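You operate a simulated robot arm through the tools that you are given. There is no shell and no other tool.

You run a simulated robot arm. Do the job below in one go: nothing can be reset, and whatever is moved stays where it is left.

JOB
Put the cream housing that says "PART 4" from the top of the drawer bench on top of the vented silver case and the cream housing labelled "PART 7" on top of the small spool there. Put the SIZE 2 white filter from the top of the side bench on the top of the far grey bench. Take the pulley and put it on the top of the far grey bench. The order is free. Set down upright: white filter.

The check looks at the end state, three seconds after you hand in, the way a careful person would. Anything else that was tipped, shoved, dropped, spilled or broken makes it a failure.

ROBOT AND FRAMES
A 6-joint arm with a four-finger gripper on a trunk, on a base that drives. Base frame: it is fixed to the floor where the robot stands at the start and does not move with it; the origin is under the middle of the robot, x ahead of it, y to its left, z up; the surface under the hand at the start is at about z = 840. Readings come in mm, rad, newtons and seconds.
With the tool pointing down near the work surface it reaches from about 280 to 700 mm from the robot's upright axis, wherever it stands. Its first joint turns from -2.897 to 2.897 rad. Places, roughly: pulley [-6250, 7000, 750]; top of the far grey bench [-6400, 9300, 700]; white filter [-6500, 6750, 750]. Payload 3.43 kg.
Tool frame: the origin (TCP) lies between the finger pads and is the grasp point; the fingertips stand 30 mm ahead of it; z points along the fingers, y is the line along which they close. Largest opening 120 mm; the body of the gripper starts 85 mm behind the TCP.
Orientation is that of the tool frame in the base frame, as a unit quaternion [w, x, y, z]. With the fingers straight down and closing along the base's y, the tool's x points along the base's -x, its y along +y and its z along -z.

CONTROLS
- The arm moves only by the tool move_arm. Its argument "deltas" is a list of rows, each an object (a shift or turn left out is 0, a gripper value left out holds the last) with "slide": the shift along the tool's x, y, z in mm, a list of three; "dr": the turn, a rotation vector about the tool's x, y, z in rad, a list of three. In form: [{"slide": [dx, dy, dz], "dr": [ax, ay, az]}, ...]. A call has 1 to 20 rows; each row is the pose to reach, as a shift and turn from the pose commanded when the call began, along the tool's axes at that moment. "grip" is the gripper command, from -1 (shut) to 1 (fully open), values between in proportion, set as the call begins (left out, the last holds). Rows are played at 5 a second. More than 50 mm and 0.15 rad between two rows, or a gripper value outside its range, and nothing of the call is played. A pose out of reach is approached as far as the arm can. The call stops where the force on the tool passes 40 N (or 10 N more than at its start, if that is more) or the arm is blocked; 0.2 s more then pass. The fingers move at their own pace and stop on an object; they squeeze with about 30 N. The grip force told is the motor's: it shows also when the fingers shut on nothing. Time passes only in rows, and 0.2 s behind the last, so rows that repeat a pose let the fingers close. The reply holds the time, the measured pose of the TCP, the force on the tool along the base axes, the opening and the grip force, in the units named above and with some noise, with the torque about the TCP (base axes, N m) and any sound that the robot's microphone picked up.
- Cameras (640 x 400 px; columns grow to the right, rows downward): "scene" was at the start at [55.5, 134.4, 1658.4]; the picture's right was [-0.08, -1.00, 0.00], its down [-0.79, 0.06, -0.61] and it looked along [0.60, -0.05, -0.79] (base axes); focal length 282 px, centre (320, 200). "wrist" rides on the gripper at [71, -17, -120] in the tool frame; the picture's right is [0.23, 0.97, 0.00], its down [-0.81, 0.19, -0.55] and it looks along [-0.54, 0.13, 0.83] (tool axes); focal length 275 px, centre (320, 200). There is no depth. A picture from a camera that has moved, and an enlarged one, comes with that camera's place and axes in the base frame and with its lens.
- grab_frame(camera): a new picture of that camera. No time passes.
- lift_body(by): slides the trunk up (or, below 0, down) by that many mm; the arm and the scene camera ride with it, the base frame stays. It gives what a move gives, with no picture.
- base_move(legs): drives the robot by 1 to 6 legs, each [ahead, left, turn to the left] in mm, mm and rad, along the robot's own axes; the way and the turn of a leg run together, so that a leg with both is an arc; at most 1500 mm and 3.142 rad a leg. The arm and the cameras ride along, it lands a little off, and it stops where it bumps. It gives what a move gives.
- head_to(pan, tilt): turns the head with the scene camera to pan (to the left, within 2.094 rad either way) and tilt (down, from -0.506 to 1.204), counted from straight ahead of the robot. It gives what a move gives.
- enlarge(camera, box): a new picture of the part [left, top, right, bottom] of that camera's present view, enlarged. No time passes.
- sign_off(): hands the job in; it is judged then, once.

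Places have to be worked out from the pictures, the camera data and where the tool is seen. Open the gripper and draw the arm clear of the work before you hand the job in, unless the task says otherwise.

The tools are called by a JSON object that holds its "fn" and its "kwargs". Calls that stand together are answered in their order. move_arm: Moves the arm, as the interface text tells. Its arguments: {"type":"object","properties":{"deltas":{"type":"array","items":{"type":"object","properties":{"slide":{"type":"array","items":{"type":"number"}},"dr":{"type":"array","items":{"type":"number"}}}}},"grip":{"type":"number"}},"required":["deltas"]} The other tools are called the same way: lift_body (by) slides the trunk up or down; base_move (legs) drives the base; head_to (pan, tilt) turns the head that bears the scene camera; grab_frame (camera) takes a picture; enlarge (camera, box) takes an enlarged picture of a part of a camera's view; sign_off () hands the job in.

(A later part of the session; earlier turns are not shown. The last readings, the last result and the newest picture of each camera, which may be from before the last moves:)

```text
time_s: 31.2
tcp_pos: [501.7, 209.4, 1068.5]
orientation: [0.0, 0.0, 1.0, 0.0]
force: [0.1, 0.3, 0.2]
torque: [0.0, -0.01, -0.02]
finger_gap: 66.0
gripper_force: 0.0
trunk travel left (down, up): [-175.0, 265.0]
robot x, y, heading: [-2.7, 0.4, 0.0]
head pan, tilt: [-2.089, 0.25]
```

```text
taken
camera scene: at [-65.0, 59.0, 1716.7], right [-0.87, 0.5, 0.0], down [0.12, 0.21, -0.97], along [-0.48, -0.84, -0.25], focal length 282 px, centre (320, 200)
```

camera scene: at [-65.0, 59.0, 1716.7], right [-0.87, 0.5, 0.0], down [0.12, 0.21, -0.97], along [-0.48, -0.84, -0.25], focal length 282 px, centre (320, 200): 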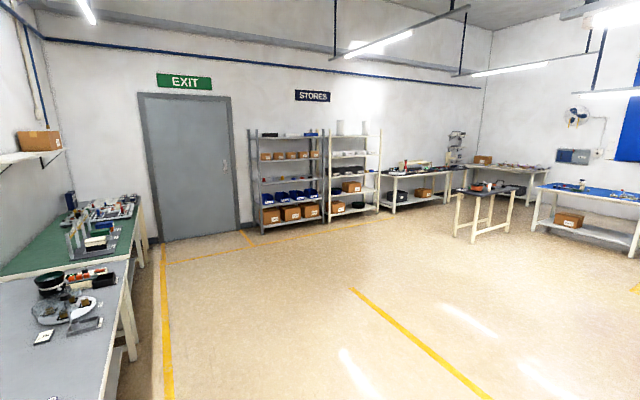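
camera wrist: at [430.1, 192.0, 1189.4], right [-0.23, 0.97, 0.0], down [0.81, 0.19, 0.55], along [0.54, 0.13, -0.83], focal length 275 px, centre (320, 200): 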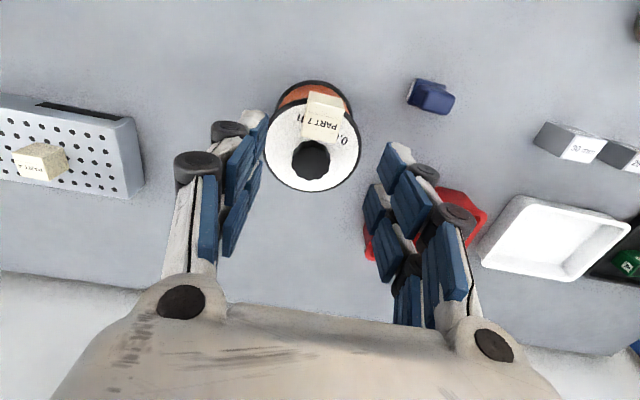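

I see a wide workshop with an aisle running along +y. I'll tuck the arm with smaller steps, back away from the bench, then turn to survey the route.

{"fn": "move_arm", "kwargs": {"deltas": [{"slide": [10, -35, -15]}, {"slide": [20, -70, -30]}, {"slide": [35, -105, -45]}, {"slide": [50, -140, -60]}, {"slide": [70, -170, -75]}, {"slide": [90, -195, -90]}, {"slide": [110, -210, -105]}, {"slide": [130, -210, -120]}, {"slide": [130, -210, -120]}]}}

{"fn": "head_to", "kwargs": {"pan": 0, "tilt": 0.6}}

{"fn": "grab_frame", "kwargs": {"camera": "scene"}}

```text
time_s: 33.2
tcp_pos: [369.7, 1.3, 1187.9]
orientation: [0.0, 0.0, 1.0, 0.0]
force: [-1.0, 0.2, 0.0]
torque: [-0.04, 0.06, 0.01]
finger_gap: 66.1
gripper_force: 0.1
trunk travel left (down, up): [-175.0, 265.0]
robot x, y, heading: [0.2, 1.2, 0.001]
head pan, tilt: [-2.089, 0.25]
```

```text
time_s: 35.2
tcp_pos: [369.3, 1.1, 1188.7]
orientation: [0.0, 0.0, 1.0, 0.0]
force: [-0.2, -0.1, -0.4]
torque: [0.0, -0.02, -0.01]
finger_gap: 66.2
gripper_force: 0.1
trunk travel left (down, up): [-175.0, 265.0]
robot x, y, heading: [1.4, 2.7, -0.004]
head pan, tilt: [0.0, 0.6]
```

```text
taken
camera scene: at [69.6, 140.0, 1684.5], right [0.0, -1.0, 0.0], down [-0.56, 0.0, -0.83], along [0.83, 0.0, -0.56], focal length 282 px, centre (320, 200)
```

scene: 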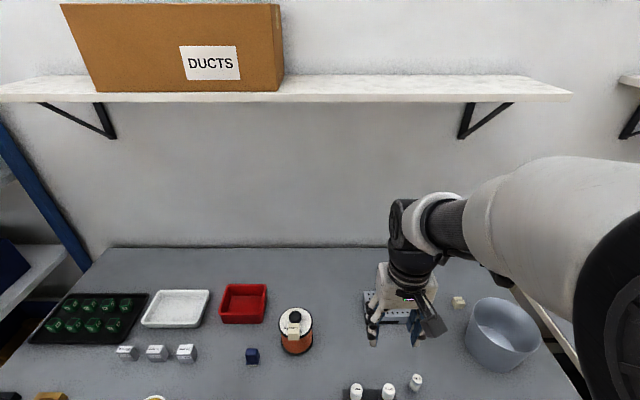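

The bench is intact. I'll back away 800 mm into the aisle and turn left by 1.57 rad so I face along +y.

{"fn": "base_move", "kwargs": {"legs": [[-800, 0, 0], [0, 0, 1.57]]}}

{"fn": "head_to", "kwargs": {"pan": 0.9, "tilt": 0.3}}

{"fn": "grab_frame", "kwargs": {"camera": "scene"}}

{"fn": "head_to", "kwargs": {"pan": 1.8, "tilt": 0.3}}

{"fn": "grab_frame", "kwargs": {"camera": "scene"}}

{"fn": "head_to", "kwargs": {"pan": 0.1, "tilt": 0.3}}

{"fn": "grab_frame", "kwargs": {"camera": "scene"}}

```text
time_s: 43.4
tcp_pos: [-811.2, 369.9, 1188.2]
orientation: [0.0, -0.704, 0.71, 0.0]
force: [0.4, 0.3, -0.5]
torque: [-0.02, -0.01, 0.0]
finger_gap: 65.9
gripper_force: 0.1
trunk travel left (down, up): [-175.0, 265.0]
robot x, y, heading: [-814.4, 3.8, 1.558]
head pan, tilt: [0.0, 0.6]
```

```text
time_s: 44.6
tcp_pos: [-810.4, 369.8, 1187.9]
orientation: [0.0, -0.704, 0.71, 0.0]
force: [0.5, 0.4, 0.1]
torque: [0.01, -0.03, 0.03]
finger_gap: 66.3
gripper_force: 0.1
trunk travel left (down, up): [-175.0, 265.0]
robot x, y, heading: [-804.5, 1.6, 1.565]
head pan, tilt: [0.901, 0.3]
```

```text
taken
camera scene: at [-1023.5, 40.9, 1712.0], right [0.63, 0.78, 0.0], down [0.23, -0.19, -0.96], along [-0.74, 0.6, -0.3], focal length 282 px, centre (320, 200)
```

scene: 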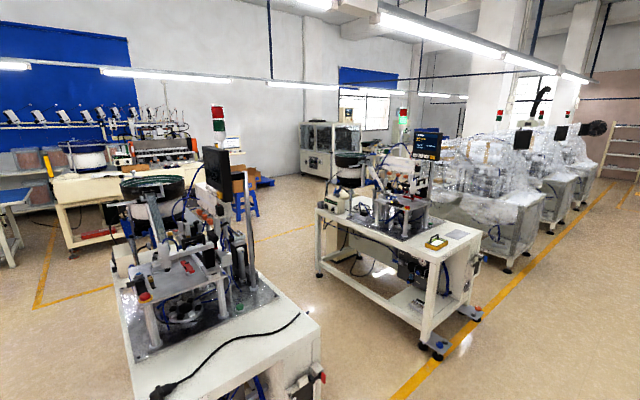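

```text
time_s: 45.8
tcp_pos: [-810.6, 370.9, 1187.2]
orientation: [0.0, -0.704, 0.71, 0.0]
force: [0.5, 0.1, -0.2]
torque: [-0.02, -0.06, 0.02]
finger_gap: 65.9
gripper_force: 0.0
trunk travel left (down, up): [-175.0, 265.0]
robot x, y, heading: [-813.4, 1.4, 1.563]
head pan, tilt: [1.799, 0.3]
```

```text
taken
camera scene: at [-1042.1, -38.0, 1712.0], right [-0.22, 0.98, 0.0], down [0.29, 0.06, -0.96], along [-0.93, -0.21, -0.3], focal length 282 px, centre (320, 200)
```

scene: 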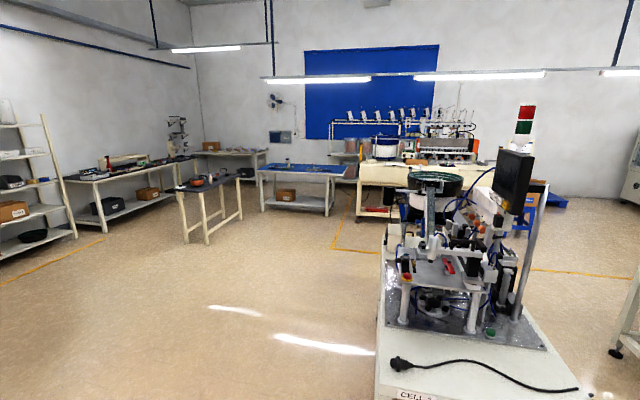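

```text
time_s: 47.5
tcp_pos: [-810.1, 370.2, 1187.6]
orientation: [0.0, -0.704, 0.71, 0.0]
force: [-0.3, 0.9, 0.3]
torque: [0.04, -0.01, 0.01]
finger_gap: 66.0
gripper_force: 0.0
trunk travel left (down, up): [-175.0, 265.0]
robot x, y, heading: [-811.9, 0.9, 1.562]
head pan, tilt: [0.099, 0.3]
```

```text
taken
camera scene: at [-959.4, 75.2, 1712.0], right [1.0, 0.09, 0.0], down [0.03, -0.29, -0.96], along [-0.09, 0.95, -0.3], focal length 282 px, centre (320, 200)
```

scene: 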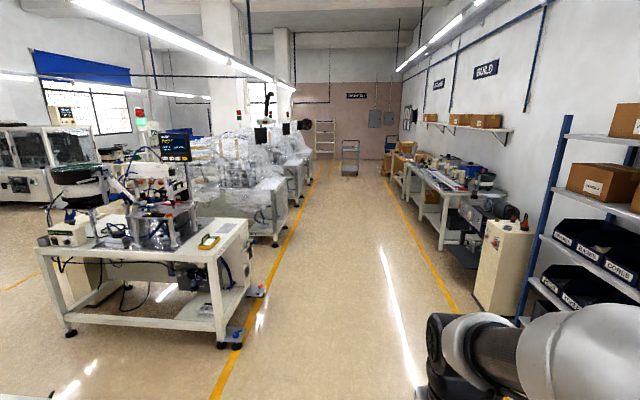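

There's a gap of about 1 m between the CELL 2 machine (y<650) and the next table (y>1720) leading toward -x. I'll go ahead to y≈1190, turn left and look.

{"fn": "base_move", "kwargs": {"legs": [[1180, 0, 0], [0, 0, 1.575]]}}

{"fn": "head_to", "kwargs": {"pan": 0.0, "tilt": 0.35}}

{"fn": "grab_frame", "kwargs": {"camera": "scene"}}

{"fn": "head_to", "kwargs": {"pan": -0.5, "tilt": 0.5}}

{"fn": "grab_frame", "kwargs": {"camera": "scene"}}

```text
time_s: 57.1
tcp_pos: [-1155.2, 1184.1, 1187.7]
orientation: [0.0, 0.999, -0.037, -0.001]
force: [-0.2, 0.3, 0.2]
torque: [0.02, 0.03, -0.01]
finger_gap: 65.7
gripper_force: 0.0
trunk travel left (down, up): [-175.0, 265.0]
robot x, y, heading: [-784.6, 1160.3, 3.068]
head pan, tilt: [0.099, 0.3]
```

```text
time_s: 57.8
tcp_pos: [-1155.2, 1185.5, 1188.2]
orientation: [0.0, 0.999, -0.038, 0.0]
force: [-0.2, 0.0, -0.9]
torque: [0.01, 0.0, 0.01]
finger_gap: 66.1
gripper_force: 0.0
trunk travel left (down, up): [-175.0, 265.0]
robot x, y, heading: [-784.0, 1157.7, 3.066]
head pan, tilt: [0.0, 0.351]
```

```text
taken
camera scene: at [-868.9, 1025.4, 1707.3], right [0.07, 1.0, 0.0], down [0.34, -0.03, -0.94], along [-0.94, 0.07, -0.34], focal length 282 px, centre (320, 200)
```

scene: 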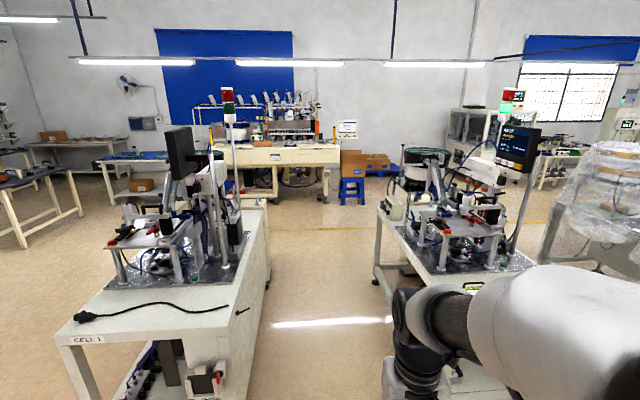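

```text
time_s: 58.7
tcp_pos: [-1155.6, 1186.2, 1187.6]
orientation: [0.0, 0.999, -0.037, 0.0]
force: [0.2, 0.8, 0.1]
torque: [0.02, 0.03, 0.0]
finger_gap: 66.1
gripper_force: 0.1
trunk travel left (down, up): [-175.0, 265.0]
robot x, y, heading: [-785.1, 1157.3, 3.063]
head pan, tilt: [-0.499, 0.499]
```

```text
taken
camera scene: at [-852.6, 1067.8, 1693.6], right [0.54, 0.84, 0.0], down [0.4, -0.26, -0.88], along [-0.74, 0.48, -0.48], focal length 282 px, centre (320, 200)
```

scene: 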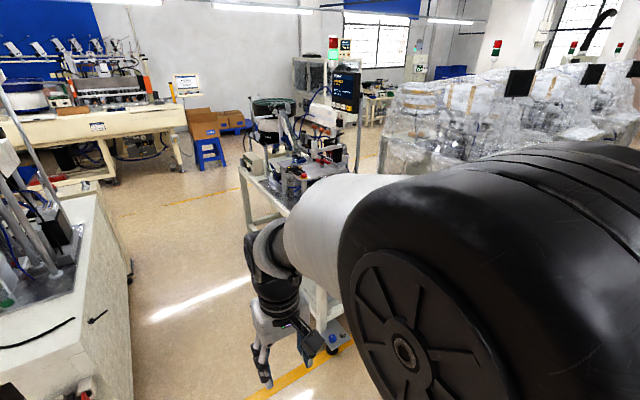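

The gap is clear, between y≈658 and 1735. I'll correct the heading and drive through to about x=-3680.

{"fn": "base_move", "kwargs": {"legs": [[0, 0, 0.067], [1450, 0, 0], [1450, 0, 0]]}}

{"fn": "head_to", "kwargs": {"pan": -1.2, "tilt": 0.3}}

{"fn": "grab_frame", "kwargs": {"camera": "scene"}}

{"fn": "head_to", "kwargs": {"pan": -0.3, "tilt": 0.3}}

{"fn": "grab_frame", "kwargs": {"camera": "scene"}}

```text
time_s: 73.3
tcp_pos: [-4070.2, 1269.8, 1189.7]
orientation: [-0.001, 1.0, -0.028, -0.001]
force: [0.1, 0.1, -0.2]
torque: [-0.01, -0.01, 0.01]
finger_gap: 66.1
gripper_force: 0.0
trunk travel left (down, up): [-175.0, 265.0]
robot x, y, heading: [-3702.2, 1252.8, 3.082]
head pan, tilt: [-0.499, 0.499]
```

```text
time_s: 74.3
tcp_pos: [-4069.7, 1270.7, 1188.5]
orientation: [0.0, 1.0, -0.028, 0.0]
force: [-0.5, -1.0, 0.2]
torque: [0.0, 0.0, 0.02]
finger_gap: 66.1
gripper_force: 0.1
trunk travel left (down, up): [-175.0, 265.0]
robot x, y, heading: [-3698.9, 1248.7, 3.086]
head pan, tilt: [-1.201, 0.3]
```

```text
taken
camera scene: at [-3716.6, 1198.9, 1712.0], right [0.95, 0.31, 0.0], down [0.09, -0.28, -0.96], along [-0.3, 0.91, -0.3], focal length 282 px, centre (320, 200)
```

scene: 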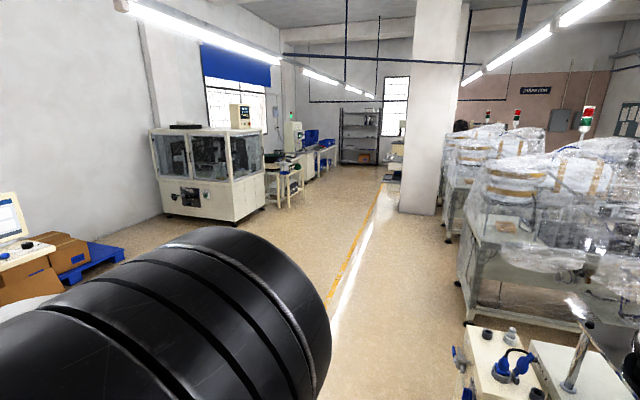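

```text
time_s: 75.5
tcp_pos: [-4070.4, 1269.1, 1187.9]
orientation: [0.0, 1.0, -0.028, 0.0]
force: [0.5, 0.7, 0.4]
torque: [-0.02, 0.0, 0.01]
finger_gap: 66.3
gripper_force: 0.0
trunk travel left (down, up): [-175.0, 265.0]
robot x, y, heading: [-3700.7, 1247.0, 3.083]
head pan, tilt: [-0.3, 0.3]
```

```text
taken
camera scene: at [-3775.2, 1142.8, 1712.0], right [0.35, 0.94, 0.0], down [0.28, -0.1, -0.96], along [-0.9, 0.33, -0.3], focal length 282 px, centre (320, 200)
```

scene: 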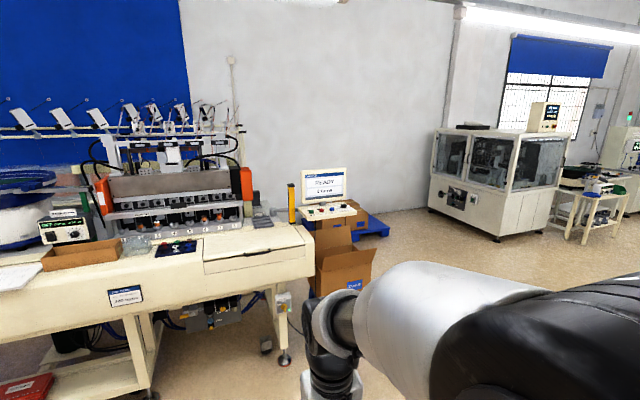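

The corridor along +y is clear, and the small cream table past the white machine fits the side bench at about (-6500,6750). I'll turn right and drive toward (-4700,6300).

{"fn": "base_move", "kwargs": {"legs": [[0, 0, -1.319], [1400, 0, 0], [1400, 0, 0], [1000, 0, 0]]}}

{"fn": "head_to", "kwargs": {"pan": 0.4, "tilt": 0.3}}

{"fn": "grab_frame", "kwargs": {"camera": "scene"}}

```text
time_s: 97.4
tcp_pos: [-4445.6, 5411.0, 1187.6]
orientation: [0.0, 0.761, -0.648, -0.001]
force: [0.4, 0.5, -0.3]
torque: [-0.02, -0.01, -0.03]
finger_gap: 65.9
gripper_force: 0.0
trunk travel left (down, up): [-175.0, 265.0]
robot x, y, heading: [-4385.5, 5043.6, 1.73]
head pan, tilt: [-0.3, 0.3]
```

```text
time_s: 98.5
tcp_pos: [-4445.5, 5410.2, 1189.4]
orientation: [0.0, 0.762, -0.648, 0.0]
force: [0.8, -0.2, -0.2]
torque: [-0.02, -0.02, -0.02]
finger_gap: 65.7
gripper_force: 0.1
trunk travel left (down, up): [-175.0, 265.0]
robot x, y, heading: [-4389.0, 5043.4, 1.729]
head pan, tilt: [0.4, 0.3]
```

```text
taken
camera scene: at [-4568.8, 5082.4, 1712.0], right [0.85, 0.53, 0.0], down [0.16, -0.25, -0.96], along [-0.51, 0.81, -0.3], focal length 282 px, centre (320, 200)
```

scene: 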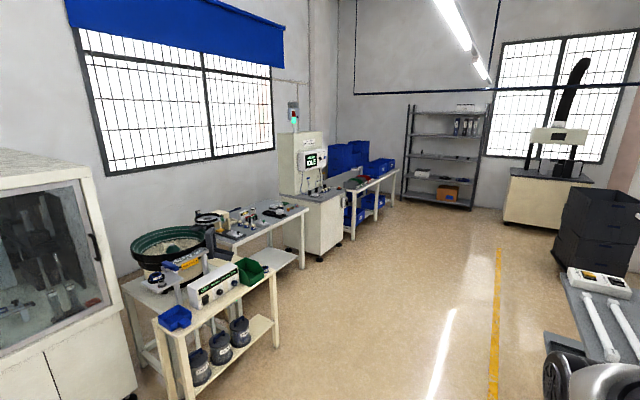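

The grey-topped bench beside the feeder is the side bench, and the far grey bench is past the IDLE cabinet. I'll zoom in on both.

{"fn": "enlarge", "kwargs": {"camera": "scene", "box": [180, 180, 320, 280]}}

{"fn": "enlarge", "kwargs": {"camera": "scene", "box": [310, 130, 410, 250]}}

```text
4.00 times, centred on (250, 230) of scene
camera zoom: at [-4568.8, 5082.4, 1712.0], right [0.85, 0.53, 0.0], down [0.16, -0.25, -0.96], along [-0.51, 0.81, -0.3], focal length 1126 px, centre (600, 80)
```

zoom: 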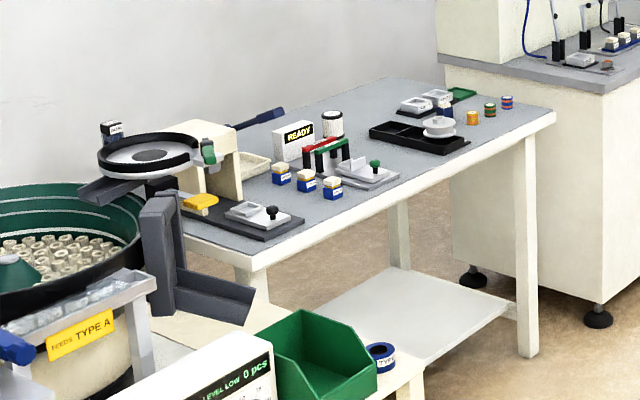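

```text
3.33 times, centred on (360, 190) of scene
camera zoom: at [-4568.8, 5082.4, 1712.0], right [0.85, 0.53, 0.0], down [0.16, -0.25, -0.96], along [-0.51, 0.81, -0.3], focal length 938 px, centre (187, 233)
```

zoom: 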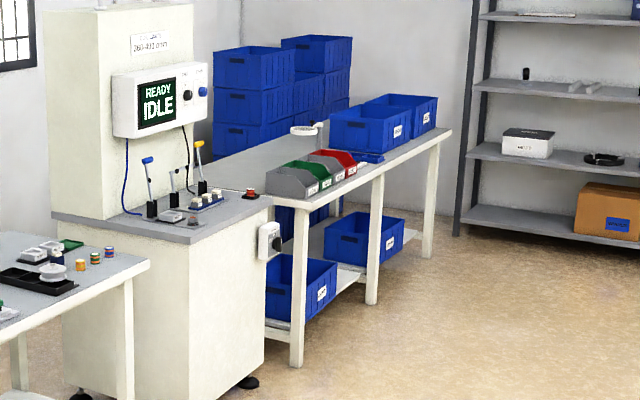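

The filter and pulley are on the grey-topped side bench (front edge x≈-6150, y 6360–7380). I'll drive to about (-5250,6850) and face -x toward the bench.

{"fn": "base_move", "kwargs": {"legs": [[0, 0, 0.287], [1400, 0, 0], [600, 0, 0], [0, 0, 1.126]]}}

{"fn": "head_to", "kwargs": {"pan": 0.0, "tilt": 0.55}}

{"fn": "grab_frame", "kwargs": {"camera": "scene"}}

```text
time_s: 112.3
tcp_pos: [-5677.7, 6809.0, 1188.5]
orientation: [0.0, 0.999, 0.037, 0.0]
force: [-0.3, -0.1, 0.5]
torque: [0.02, 0.02, -0.02]
finger_gap: 65.9
gripper_force: 0.0
trunk travel left (down, up): [-175.0, 265.0]
robot x, y, heading: [-5308.8, 6840.6, -3.069]
head pan, tilt: [0.4, 0.3]
```

```text
time_s: 113.2
tcp_pos: [-5677.4, 6808.5, 1187.7]
orientation: [0.0, 0.999, 0.038, -0.001]
force: [0.0, 0.3, 0.1]
torque: [0.03, -0.02, 0.03]
finger_gap: 66.0
gripper_force: 0.1
trunk travel left (down, up): [-175.0, 265.0]
robot x, y, heading: [-5306.9, 6837.1, -3.068]
head pan, tilt: [0.0, 0.55]
```

```text
taken
camera scene: at [-5366.5, 6693.3, 1689.1], right [-0.08, 1.0, 0.0], down [0.52, 0.04, -0.85], along [-0.85, -0.06, -0.52], focal length 282 px, centre (320, 200)
```

scene: 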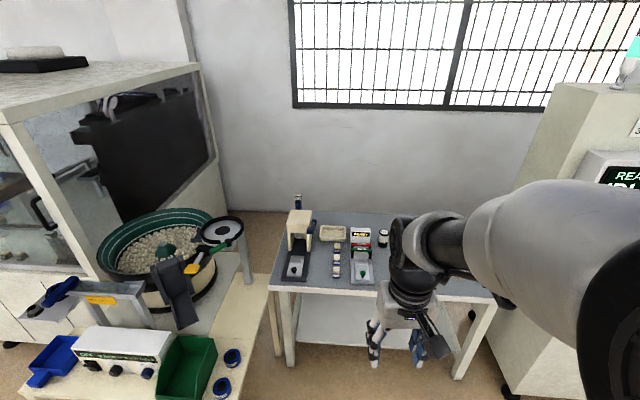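

I'll straighten the heading and approach the bench to about x=-5870, then look down at it.

{"fn": "base_move", "kwargs": {"legs": [[0, 0, -0.073], [560, 0, 0]]}}

{"fn": "head_to", "kwargs": {"pan": 0.0, "tilt": 0.9}}

{"fn": "grab_frame", "kwargs": {"camera": "scene"}}

{"fn": "grab_frame", "kwargs": {"camera": "wrist"}}

```text
time_s: 116.9
tcp_pos: [-6242.7, 6840.4, 1188.1]
orientation: [0.0, 1.0, -0.003, 0.0]
force: [-0.6, -0.1, 0.1]
torque: [-0.03, -0.04, 0.0]
finger_gap: 66.2
gripper_force: 0.0
trunk travel left (down, up): [-175.0, 265.0]
robot x, y, heading: [-5872.1, 6839.7, 3.132]
head pan, tilt: [0.0, 0.55]
```

```text
time_s: 117.7
tcp_pos: [-6241.2, 6841.5, 1187.9]
orientation: [0.001, 1.0, -0.005, 0.001]
force: [0.7, -0.4, -0.8]
torque: [-0.02, 0.01, 0.01]
finger_gap: 66.0
gripper_force: 0.0
trunk travel left (down, up): [-175.0, 265.0]
robot x, y, heading: [-5869.6, 6838.8, 3.138]
head pan, tilt: [0.0, 0.901]
```

```text
taken
camera scene: at [-5927.5, 6700.7, 1659.8], right [0.01, 1.0, 0.0], down [0.78, -0.01, -0.62], along [-0.62, 0.0, -0.78], focal length 282 px, centre (320, 200)
```

scene: 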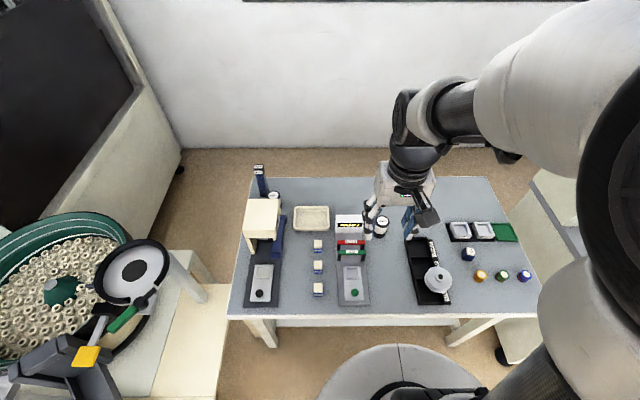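

```text
taken
camera wrist: at [-6170.6, 6857.2, 1309.6], right [0.22, -0.97, 0.0], down [-0.81, -0.19, 0.55], along [-0.54, -0.12, -0.83], focal length 275 px, centre (320, 200)
```

wrist: 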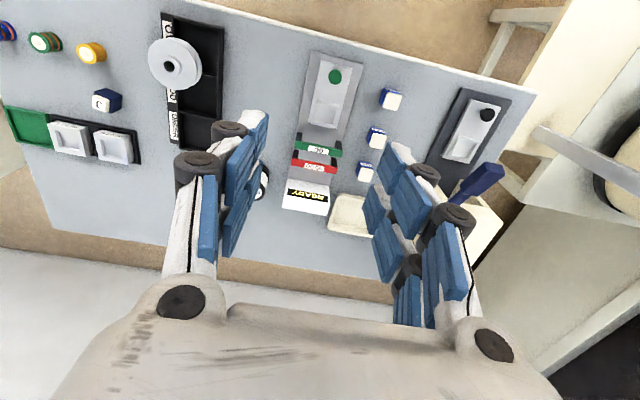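

I'm in position at (-5870,6839). I'll enlarge the bench objects to find the SIZE 2 filter and the pulley.

{"fn": "enlarge", "kwargs": {"camera": "scene", "box": [230, 160, 330, 310]}}

{"fn": "enlarge", "kwargs": {"camera": "scene", "box": [320, 190, 460, 310]}}

{"fn": "enlarge", "kwargs": {"camera": "scene", "box": [430, 200, 550, 300]}}

{"fn": "enlarge", "kwargs": {"camera": "wrist", "box": [220, 140, 420, 260]}}

```text
2.67 times, centred on (280, 235) of scene
camera zoom: at [-5927.5, 6700.7, 1659.8], right [0.01, 1.0, 0.0], down [0.78, -0.01, -0.62], along [-0.62, 0.0, -0.78], focal length 751 px, centre (427, 107)
```

zoom: 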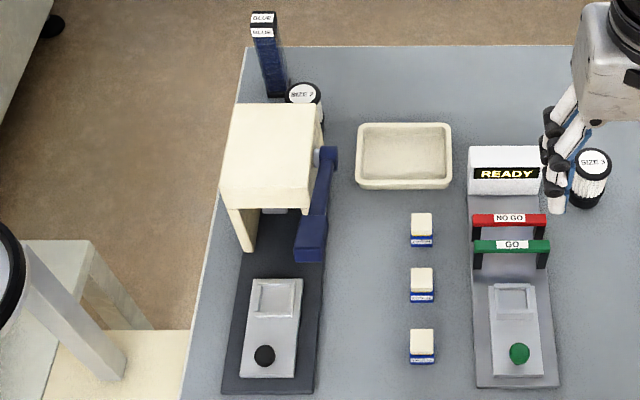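

```text
3.33 times, centred on (390, 250) of scene
camera zoom: at [-5927.5, 6700.7, 1659.8], right [0.01, 1.0, 0.0], down [0.78, -0.01, -0.62], along [-0.62, 0.0, -0.78], focal length 938 px, centre (87, 33)
```

zoom: 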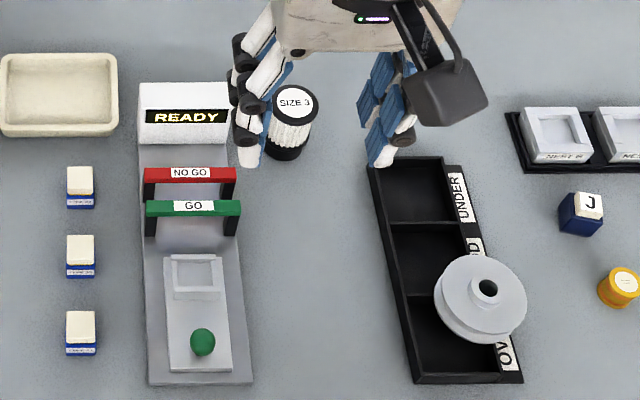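

```text
4.00 times, centred on (490, 250) of scene
camera zoom: at [-5927.5, 6700.7, 1659.8], right [0.01, 1.0, 0.0], down [0.78, -0.01, -0.62], along [-0.62, 0.0, -0.78], focal length 1126 px, centre (-360, 0)
```

zoom: 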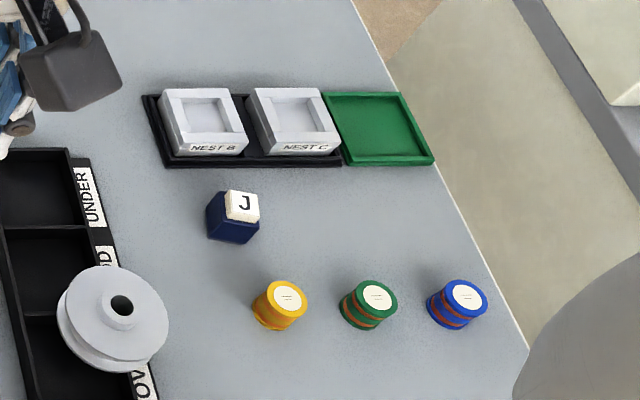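

```text
3.20 times, centred on (320, 200) of wrist
camera zoom: at [-6170.6, 6857.2, 1309.6], right [0.22, -0.97, 0.0], down [-0.81, -0.19, 0.55], along [-0.54, -0.12, -0.83], focal length 881 px, centre (320, 200)
```

zoom: 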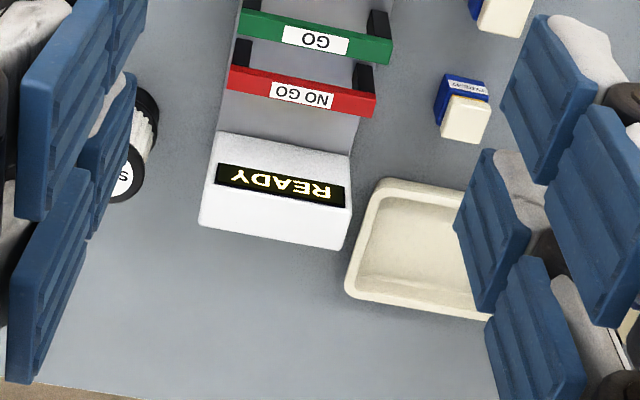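

One filter is SIZE 3; the one behind the cream press may be SIZE 2. I'll zoom in closer on both.

{"fn": "enlarge", "kwargs": {"camera": "scene", "box": [248, 160, 296, 220]}}

{"fn": "enlarge", "kwargs": {"camera": "scene", "box": [360, 205, 400, 245]}}

```text
6.67 times, centred on (272, 190) of scene
camera zoom: at [-5927.5, 6700.7, 1659.8], right [0.01, 1.0, 0.0], down [0.78, -0.01, -0.62], along [-0.62, 0.0, -0.78], focal length 1877 px, centre (640, 267)
```

zoom: 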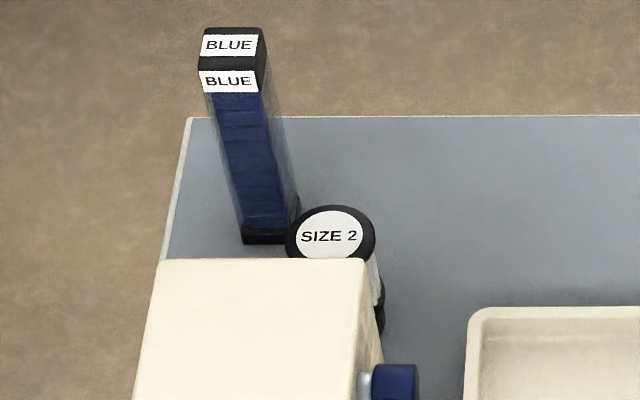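

```text
10.00 times, centred on (380, 225) of scene
camera zoom: at [-5927.5, 6700.7, 1659.8], right [0.01, 1.0, 0.0], down [0.78, -0.01, -0.62], along [-0.62, 0.0, -0.78], focal length 2815 px, centre (-280, -50)
```

zoom: 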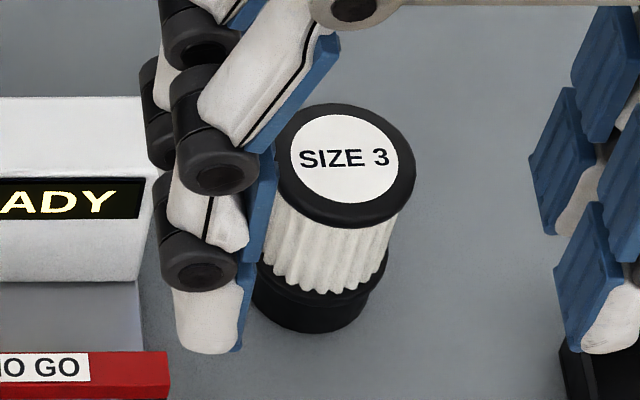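

The SIZE 2 filter stands at the back left, behind the cream press and next to the BLUE magazine, at about (-6630,6517), out of reach from here. I'll look to my left for clearance to shift that way.

{"fn": "head_to", "kwargs": {"pan": 0.7, "tilt": 1.2}}

{"fn": "grab_frame", "kwargs": {"camera": "scene"}}

{"fn": "head_to", "kwargs": {"pan": 1.5, "tilt": 1.0}}

{"fn": "grab_frame", "kwargs": {"camera": "scene"}}

{"fn": "head_to", "kwargs": {"pan": 0.0, "tilt": 1.2}}

{"fn": "grab_frame", "kwargs": {"camera": "scene"}}

```text
time_s: 118.8
tcp_pos: [-6240.9, 6841.2, 1187.5]
orientation: [0.0, 1.0, -0.004, 0.0]
force: [-0.7, -0.6, -0.1]
torque: [0.0, -0.03, 0.0]
finger_gap: 66.0
gripper_force: 0.1
trunk travel left (down, up): [-175.0, 265.0]
robot x, y, heading: [-5874.1, 6837.9, 3.138]
head pan, tilt: [0.7, 1.201]
```

```text
taken
camera scene: at [-5895.0, 6664.5, 1639.9], right [-0.64, 0.77, 0.0], down [0.72, 0.59, -0.36], along [-0.28, -0.23, -0.93], focal length 282 px, centre (320, 200)
```

scene: 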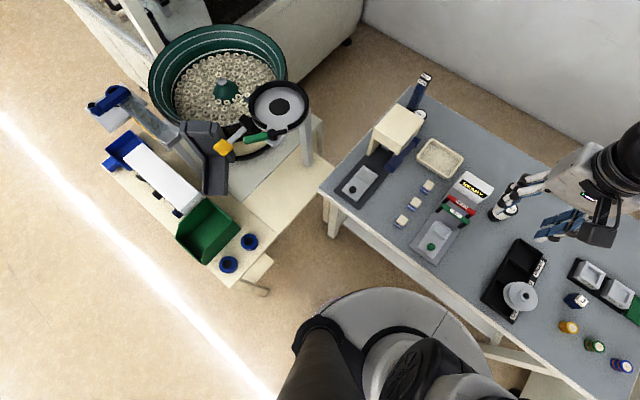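

```text
time_s: 119.9
tcp_pos: [-6240.5, 6841.9, 1188.2]
orientation: [0.0, 1.0, -0.003, 0.0]
force: [0.6, -0.5, -0.7]
torque: [0.0, 0.01, -0.02]
finger_gap: 66.1
gripper_force: 0.0
trunk travel left (down, up): [-175.0, 265.0]
robot x, y, heading: [-5871.2, 6840.9, 3.137]
head pan, tilt: [1.499, 1.0]
```

```text
taken
camera scene: at [-5857.5, 6630.7, 1652.5], right [-1.0, 0.08, 0.0], down [0.07, 0.84, -0.54], along [-0.04, -0.54, -0.84], focal length 282 px, centre (320, 200)
```

scene: 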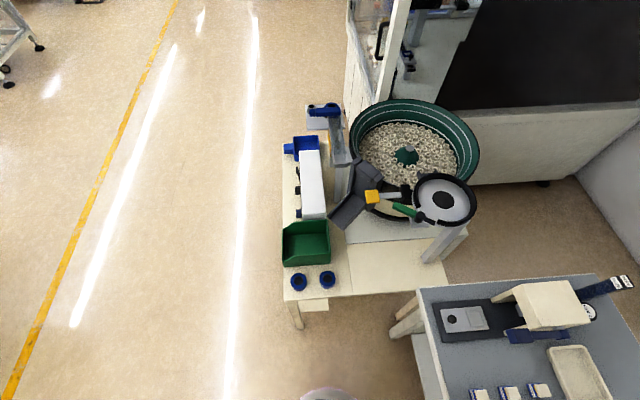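

```text
time_s: 121.5
tcp_pos: [-6241.3, 6841.0, 1189.1]
orientation: [0.001, 1.0, -0.004, 0.001]
force: [0.3, 0.9, -0.4]
torque: [-0.02, 0.01, 0.0]
finger_gap: 65.9
gripper_force: 0.1
trunk travel left (down, up): [-175.0, 265.0]
robot x, y, heading: [-5873.1, 6840.6, 3.136]
head pan, tilt: [0.0, 1.201]
```

```text
taken
camera scene: at [-5907.8, 6700.5, 1639.9], right [0.01, 1.0, 0.0], down [0.93, -0.01, -0.36], along [-0.36, 0.0, -0.93], focal length 282 px, centre (320, 200)
```

scene: 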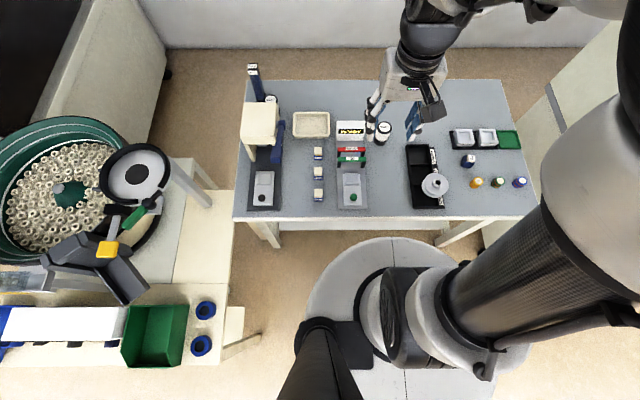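

The trunk plate has a radius of about 165 mm and the feeder table edge is at y≈6430. I'll shift left 160 and ahead 70, which brings the filter to about 700 mm, then look again.

{"fn": "base_move", "kwargs": {"legs": [[0, 160, 0], [70, 0, 0]]}}

{"fn": "head_to", "kwargs": {"pan": 0.3, "tilt": 0.9}}

{"fn": "grab_frame", "kwargs": {"camera": "scene"}}

{"fn": "grab_frame", "kwargs": {"camera": "wrist"}}

```text
time_s: 123.5
tcp_pos: [-6314.5, 6685.8, 1187.9]
orientation: [0.0, 1.0, -0.005, 0.001]
force: [-0.6, -0.8, 0.8]
torque: [-0.03, -0.07, 0.01]
finger_gap: 65.9
gripper_force: 0.1
trunk travel left (down, up): [-175.0, 265.0]
robot x, y, heading: [-5941.7, 6685.7, 3.133]
head pan, tilt: [0.0, 1.201]
```

```text
time_s: 124.3
tcp_pos: [-6313.7, 6687.3, 1189.0]
orientation: [0.0, 1.0, -0.006, 0.0]
force: [0.5, 0.4, -0.5]
torque: [-0.04, -0.06, 0.01]
finger_gap: 66.1
gripper_force: 0.0
trunk travel left (down, up): [-175.0, 265.0]
robot x, y, heading: [-5940.9, 6683.0, 3.133]
head pan, tilt: [0.3, 0.901]
```

```text
taken
camera scene: at [-5995.9, 6521.6, 1659.7], right [-0.29, 0.96, 0.0], down [0.75, 0.22, -0.62], along [-0.59, -0.18, -0.78], focal length 282 px, centre (320, 200)
```

scene: 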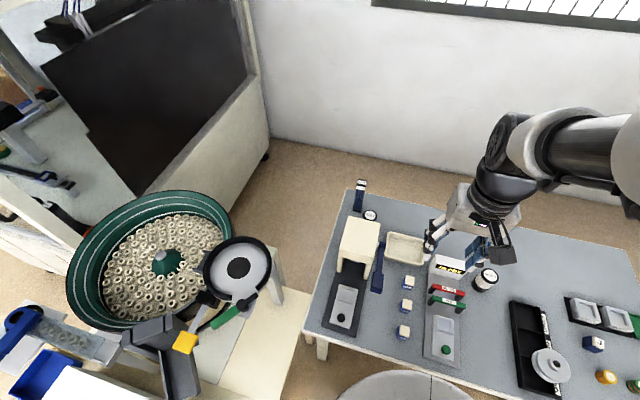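

```text
taken
camera wrist: at [-6241.6, 6701.1, 1309.5], right [0.22, -0.98, 0.0], down [-0.81, -0.18, 0.55], along [-0.54, -0.12, -0.83], focal length 275 px, centre (320, 200)
```

wrist: 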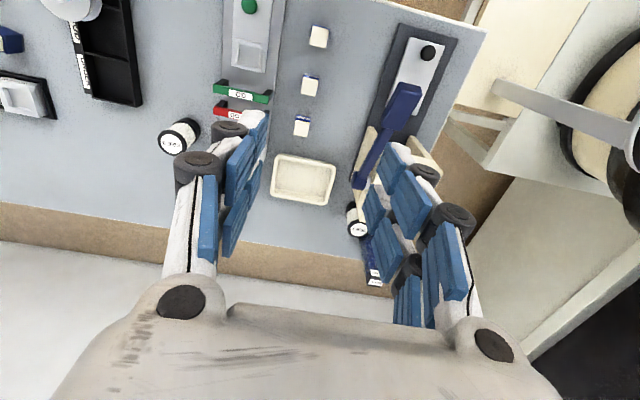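

I'm at (-5941,6684) with the filter at about (-6617,6530), near 693 mm. I'll zoom in to measure heights and surroundings.

{"fn": "enlarge", "kwargs": {"camera": "scene", "box": [320, 170, 420, 270]}}

{"fn": "enlarge", "kwargs": {"camera": "wrist", "box": [330, 130, 430, 290]}}

```text
4.00 times, centred on (370, 220) of scene
camera zoom: at [-5995.9, 6521.6, 1659.7], right [-0.29, 0.96, 0.0], down [0.75, 0.22, -0.62], along [-0.59, -0.18, -0.78], focal length 1126 px, centre (120, 120)
```

zoom: 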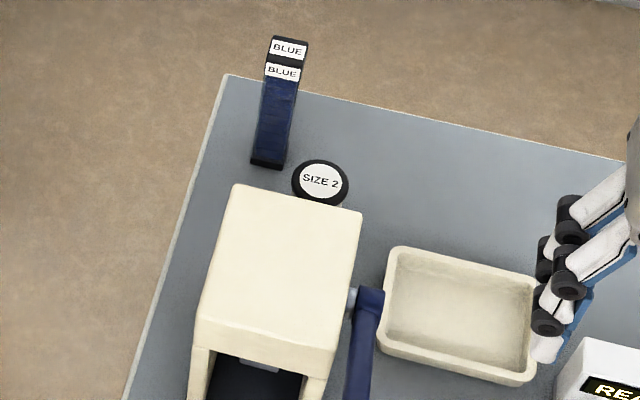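

```text
2.50 times, centred on (380, 210) of wrist
camera zoom: at [-6241.6, 6701.1, 1309.5], right [0.22, -0.98, 0.0], down [-0.81, -0.18, 0.55], along [-0.54, -0.12, -0.83], focal length 688 px, centre (170, 175)
```

zoom: 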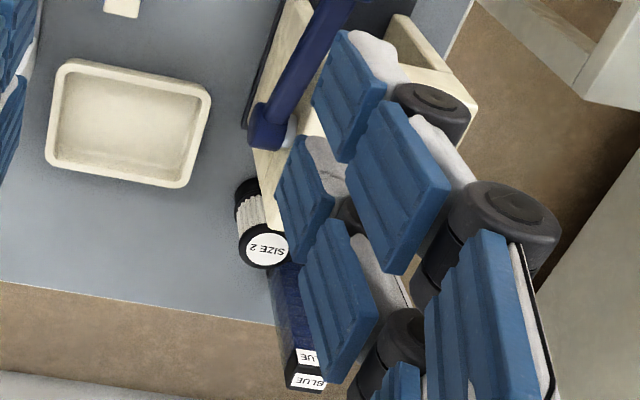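

The filter centre is about (-6628,6524), top z≈807, radius ≈27; the press top is about 938 and the magazine top about 905. I'll lower the trunk 100 mm, then turn the gripper 90° so it closes along x with the camera on the open side, staying high.

{"fn": "lift_body", "kwargs": {"by": -100}}

{"fn": "move_arm", "kwargs": {"deltas": [{"slide": [-20, 0, 5], "dr": [0, 0, -0.143]}, {"slide": [-45, 0, 10], "dr": [0, 0, -0.286]}, {"slide": [-70, 0, 15], "dr": [0, 0, -0.429]}, {"slide": [-95, 0, 20], "dr": [0, 0, -0.572]}, {"slide": [-120, 0, 25], "dr": [0, 0, -0.715]}, {"slide": [-145, 0, 30], "dr": [0, 0, -0.858]}, {"slide": [-170, 0, 35], "dr": [0, 0, -1.0]}, {"slide": [-195, 0, 40], "dr": [0, 0, -1.143]}, {"slide": [-215, 0, 45], "dr": [0, 0, -1.286]}, {"slide": [-235, 0, 50], "dr": [0, 0, -1.429]}, {"slide": [-250, 0, 50], "dr": [0, 0, -1.561]}, {"slide": [-250, 0, 50], "dr": [0, 0, -1.561]}], "grip": 0.5}}

{"fn": "grab_frame", "kwargs": {"camera": "wrist"}}

{"fn": "grab_frame", "kwargs": {"camera": "scene"}}

```text
time_s: 125.7
tcp_pos: [-6313.4, 6686.1, 1087.8]
orientation: [0.0, 1.0, -0.005, 0.0]
force: [-0.2, -0.5, 0.2]
torque: [0.0, 0.01, -0.03]
finger_gap: 65.9
gripper_force: 0.1
trunk travel left (down, up): [-75.0, 365.0]
robot x, y, heading: [-5944.1, 6685.4, 3.132]
head pan, tilt: [0.3, 0.901]
```

```text
time_s: 128.3
tcp_pos: [-6563.2, 6688.5, 1038.4]
orientation: [0.0, 0.714, 0.701, 0.0]
force: [0.4, 0.1, 0.4]
torque: [0.0, -0.04, -0.03]
finger_gap: 89.8
gripper_force: 0.1
trunk travel left (down, up): [-75.0, 365.0]
robot x, y, heading: [-5944.2, 6683.3, 3.132]
head pan, tilt: [0.3, 0.901]
```

```text
taken
camera wrist: at [-6578.6, 6759.3, 1159.2], right [0.98, 0.21, 0.0], down [0.18, -0.81, 0.55], along [0.12, -0.54, -0.83], focal length 275 px, centre (320, 200)
```

wrist: 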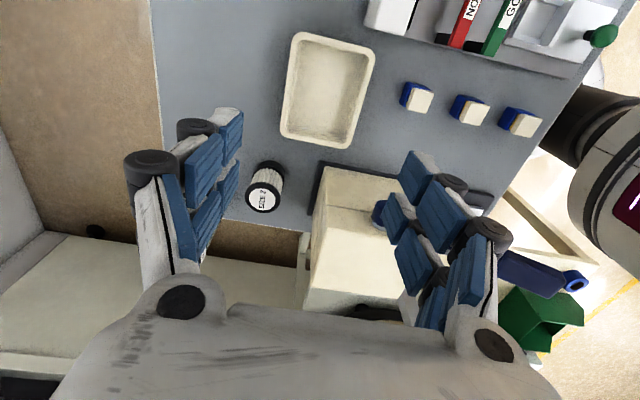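

```text
taken
camera scene: at [-5995.5, 6521.5, 1559.8], right [-0.29, 0.96, 0.0], down [0.75, 0.22, -0.62], along [-0.6, -0.18, -0.78], focal length 282 px, centre (320, 200)
```

scene: 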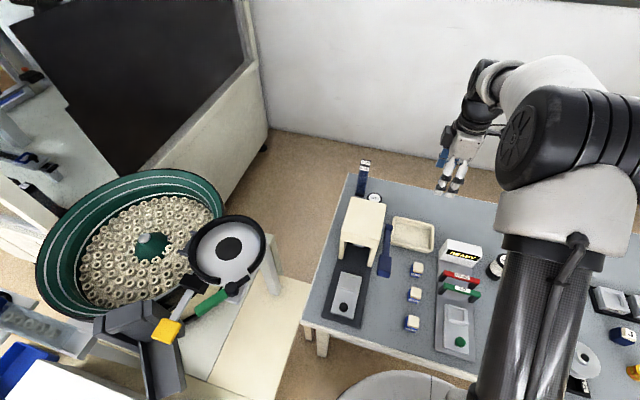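

The gripper is turned with the camera on the open side. I'll zoom on the filter to fix its position.

{"fn": "enlarge", "kwargs": {"camera": "wrist", "box": [200, 140, 320, 240]}}

```text
4.00 times, centred on (260, 190) of wrist
camera zoom: at [-6578.6, 6759.3, 1159.2], right [0.98, 0.21, 0.0], down [0.18, -0.81, 0.55], along [0.12, -0.54, -0.83], focal length 1101 px, centre (560, 240)
```

zoom: 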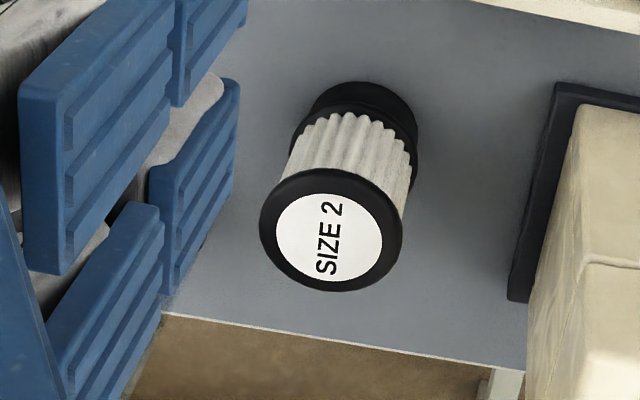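

The filter axis is about (-6614,6521). I'll move over it with the tips still above the press and magazine, then refine.

{"fn": "move_arm", "kwargs": {"deltas": [{"slide": [0, -40, 0]}, {"slide": [-40, -48, 10]}, {"slide": [-80, -48, 25]}, {"slide": [-120, -48, 40]}, {"slide": [-155, -48, 50]}, {"slide": [-168.4, -48, 58]}, {"slide": [-168.4, -48, 58]}]}}

{"fn": "grab_frame", "kwargs": {"camera": "wrist"}}

{"fn": "grab_frame", "kwargs": {"camera": "scene"}}

```text
time_s: 129.9
tcp_pos: [-6614.5, 6521.9, 983.5]
orientation: [0.0, 0.715, 0.7, 0.0]
force: [-1.1, -0.3, 0.7]
torque: [-0.02, -0.02, -0.02]
finger_gap: 89.7
gripper_force: 0.1
trunk travel left (down, up): [-75.0, 365.0]
robot x, y, heading: [-5940.2, 6686.2, 3.131]
head pan, tilt: [0.3, 0.901]
```

```text
taken
camera wrist: at [-6629.9, 6593.4, 1104.4], right [0.98, 0.21, 0.0], down [0.18, -0.81, 0.55], along [0.12, -0.54, -0.83], focal length 275 px, centre (320, 200)
```

wrist: 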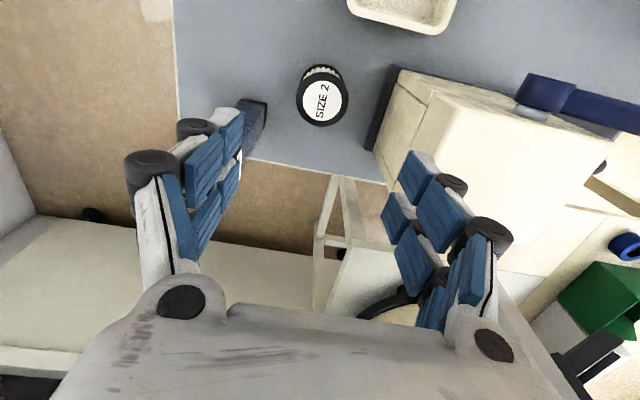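

```text
taken
camera scene: at [-5995.6, 6521.6, 1559.8], right [-0.29, 0.96, 0.0], down [0.75, 0.22, -0.62], along [-0.6, -0.18, -0.78], focal length 282 px, centre (320, 200)
```

scene: 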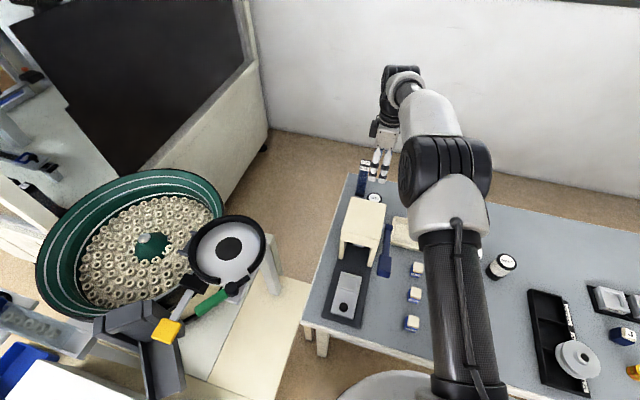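

{"fn": "enlarge", "kwargs": {"camera": "wrist", "box": [230, 50, 400, 170]}}

```text
3.33 times, centred on (315, 110) of wrist
camera zoom: at [-6629.9, 6593.4, 1104.4], right [0.98, 0.21, 0.0], down [0.18, -0.81, 0.55], along [0.12, -0.54, -0.83], focal length 918 px, centre (337, 500)
```

zoom: 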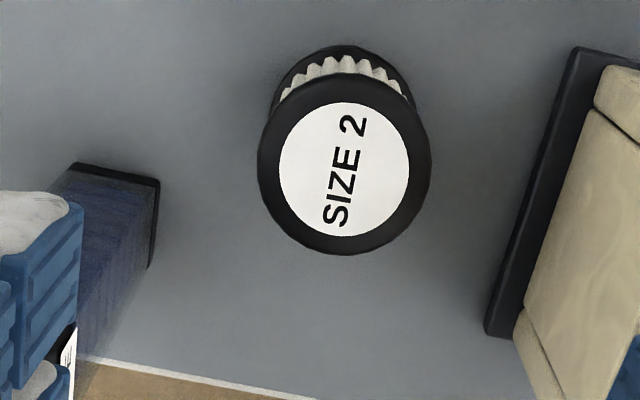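

The filter is at (-6613,6526) with top ≈821. I'll shift by (1,4), narrow the opening slightly and descend with the tips at about 762.

{"fn": "move_arm", "kwargs": {"deltas": [{"slide": [4, 1, 0]}, {"slide": [4, 1, 40]}, {"slide": [4, 1, 80]}, {"slide": [4, 1, 110]}, {"slide": [4, 1, 130]}, {"slide": [4, 1, 130]}], "grip": 0.3}}

{"fn": "grab_frame", "kwargs": {"camera": "wrist"}}

{"fn": "enlarge", "kwargs": {"camera": "scene", "box": [330, 120, 430, 220]}}

```text
time_s: 131.3
tcp_pos: [-6612.6, 6523.4, 852.2]
orientation: [0.0, 0.714, 0.7, 0.0]
force: [0.1, 0.0, 0.0]
torque: [-0.03, -0.01, -0.04]
finger_gap: 78.1
gripper_force: 0.0
trunk travel left (down, up): [-75.0, 365.0]
robot x, y, heading: [-5943.3, 6682.6, 3.131]
head pan, tilt: [0.3, 0.901]
```

```text
taken
camera wrist: at [-6629.5, 6594.8, 973.1], right [0.98, 0.21, 0.0], down [0.18, -0.81, 0.55], along [0.12, -0.54, -0.83], focal length 275 px, centre (320, 200)
```

wrist: 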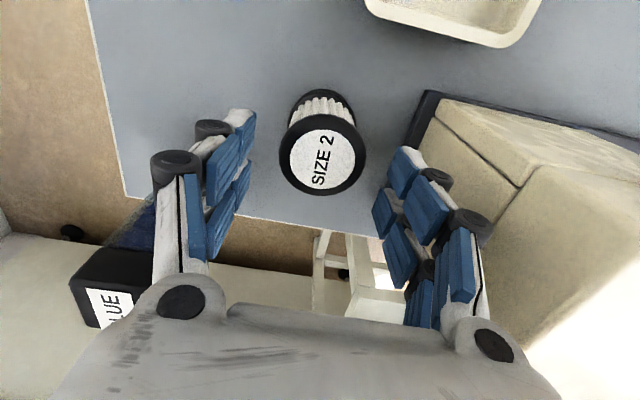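

```text
4.00 times, centred on (380, 170) of scene
camera zoom: at [-5995.6, 6521.6, 1559.8], right [-0.29, 0.96, 0.0], down [0.75, 0.22, -0.62], along [-0.6, -0.18, -0.78], focal length 1126 px, centre (80, 320)
```

zoom: 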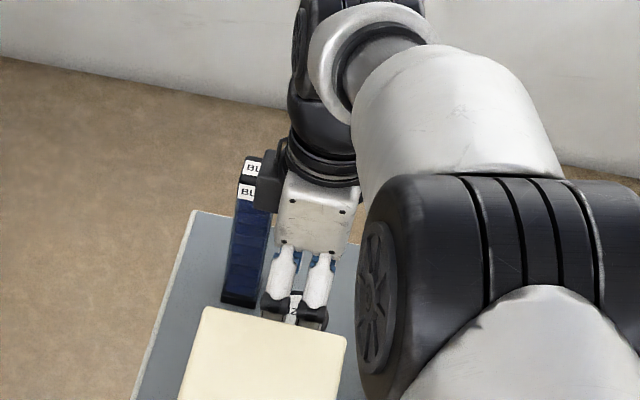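

The filter is centred between the fingers. I'll descend another 55 mm in steps and check.

{"fn": "move_arm", "kwargs": {"deltas": [{"slide": [0, 0, 20]}, {"slide": [0, 0, 38]}, {"slide": [0, 0, 55]}, {"slide": [0, 0, 55]}]}}

{"fn": "grab_frame", "kwargs": {"camera": "wrist"}}

```text
time_s: 132.3
tcp_pos: [-6611.7, 6524.9, 794.1]
orientation: [0.0, 0.714, 0.7, 0.0]
force: [0.0, 0.1, -0.3]
torque: [-0.01, 0.04, -0.03]
finger_gap: 78.2
gripper_force: 0.0
trunk travel left (down, up): [-75.0, 365.0]
robot x, y, heading: [-5942.9, 6680.8, 3.129]
head pan, tilt: [0.3, 0.901]
```

```text
taken
camera wrist: at [-6628.4, 6595.7, 916.0], right [0.98, 0.21, 0.0], down [0.18, -0.81, 0.55], along [0.12, -0.54, -0.83], focal length 275 px, centre (320, 200)
```

wrist: 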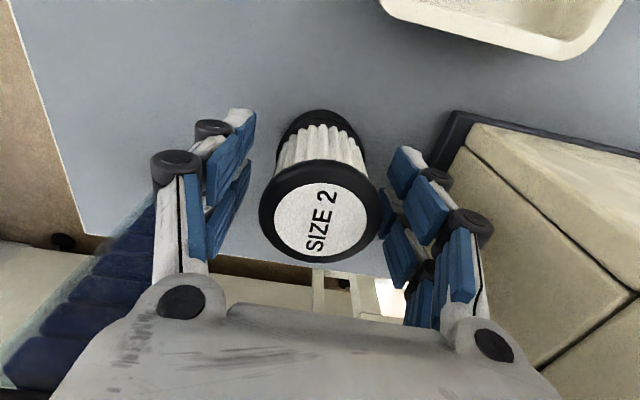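

The filter is between the pads. I'll close and check the gap before lifting.

{"fn": "move_arm", "kwargs": {"deltas": [{"slide": [0, 0, 0]}, {"slide": [0, 0, 0]}, {"slide": [0, 0, 0]}, {"slide": [0, 0, 0]}, {"slide": [0, 0, 0]}], "grip": -1}}

{"fn": "grab_frame", "kwargs": {"camera": "wrist"}}

```text
time_s: 133.5
tcp_pos: [-6613.0, 6524.1, 795.0]
orientation: [0.001, 0.715, 0.699, 0.0]
force: [0.2, -0.4, 1.3]
torque: [-0.03, 0.03, 0.02]
finger_gap: 49.7
gripper_force: 30.3
trunk travel left (down, up): [-75.0, 365.0]
robot x, y, heading: [-5941.1, 6679.1, 3.132]
head pan, tilt: [0.3, 0.901]
```

```text
taken
camera wrist: at [-6628.3, 6595.6, 916.2], right [0.98, 0.21, 0.0], down [0.18, -0.81, 0.55], along [0.12, -0.54, -0.83], focal length 275 px, centre (320, 200)
```

wrist: 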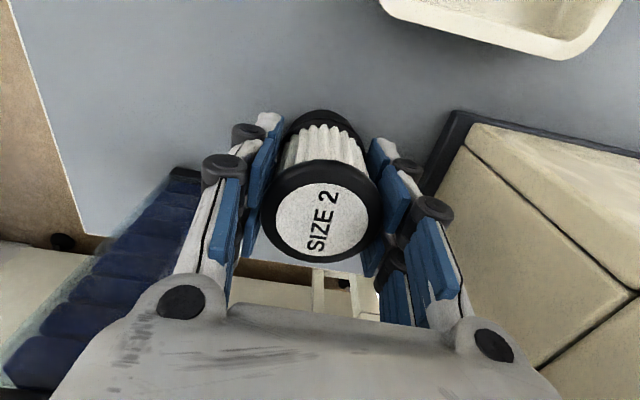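

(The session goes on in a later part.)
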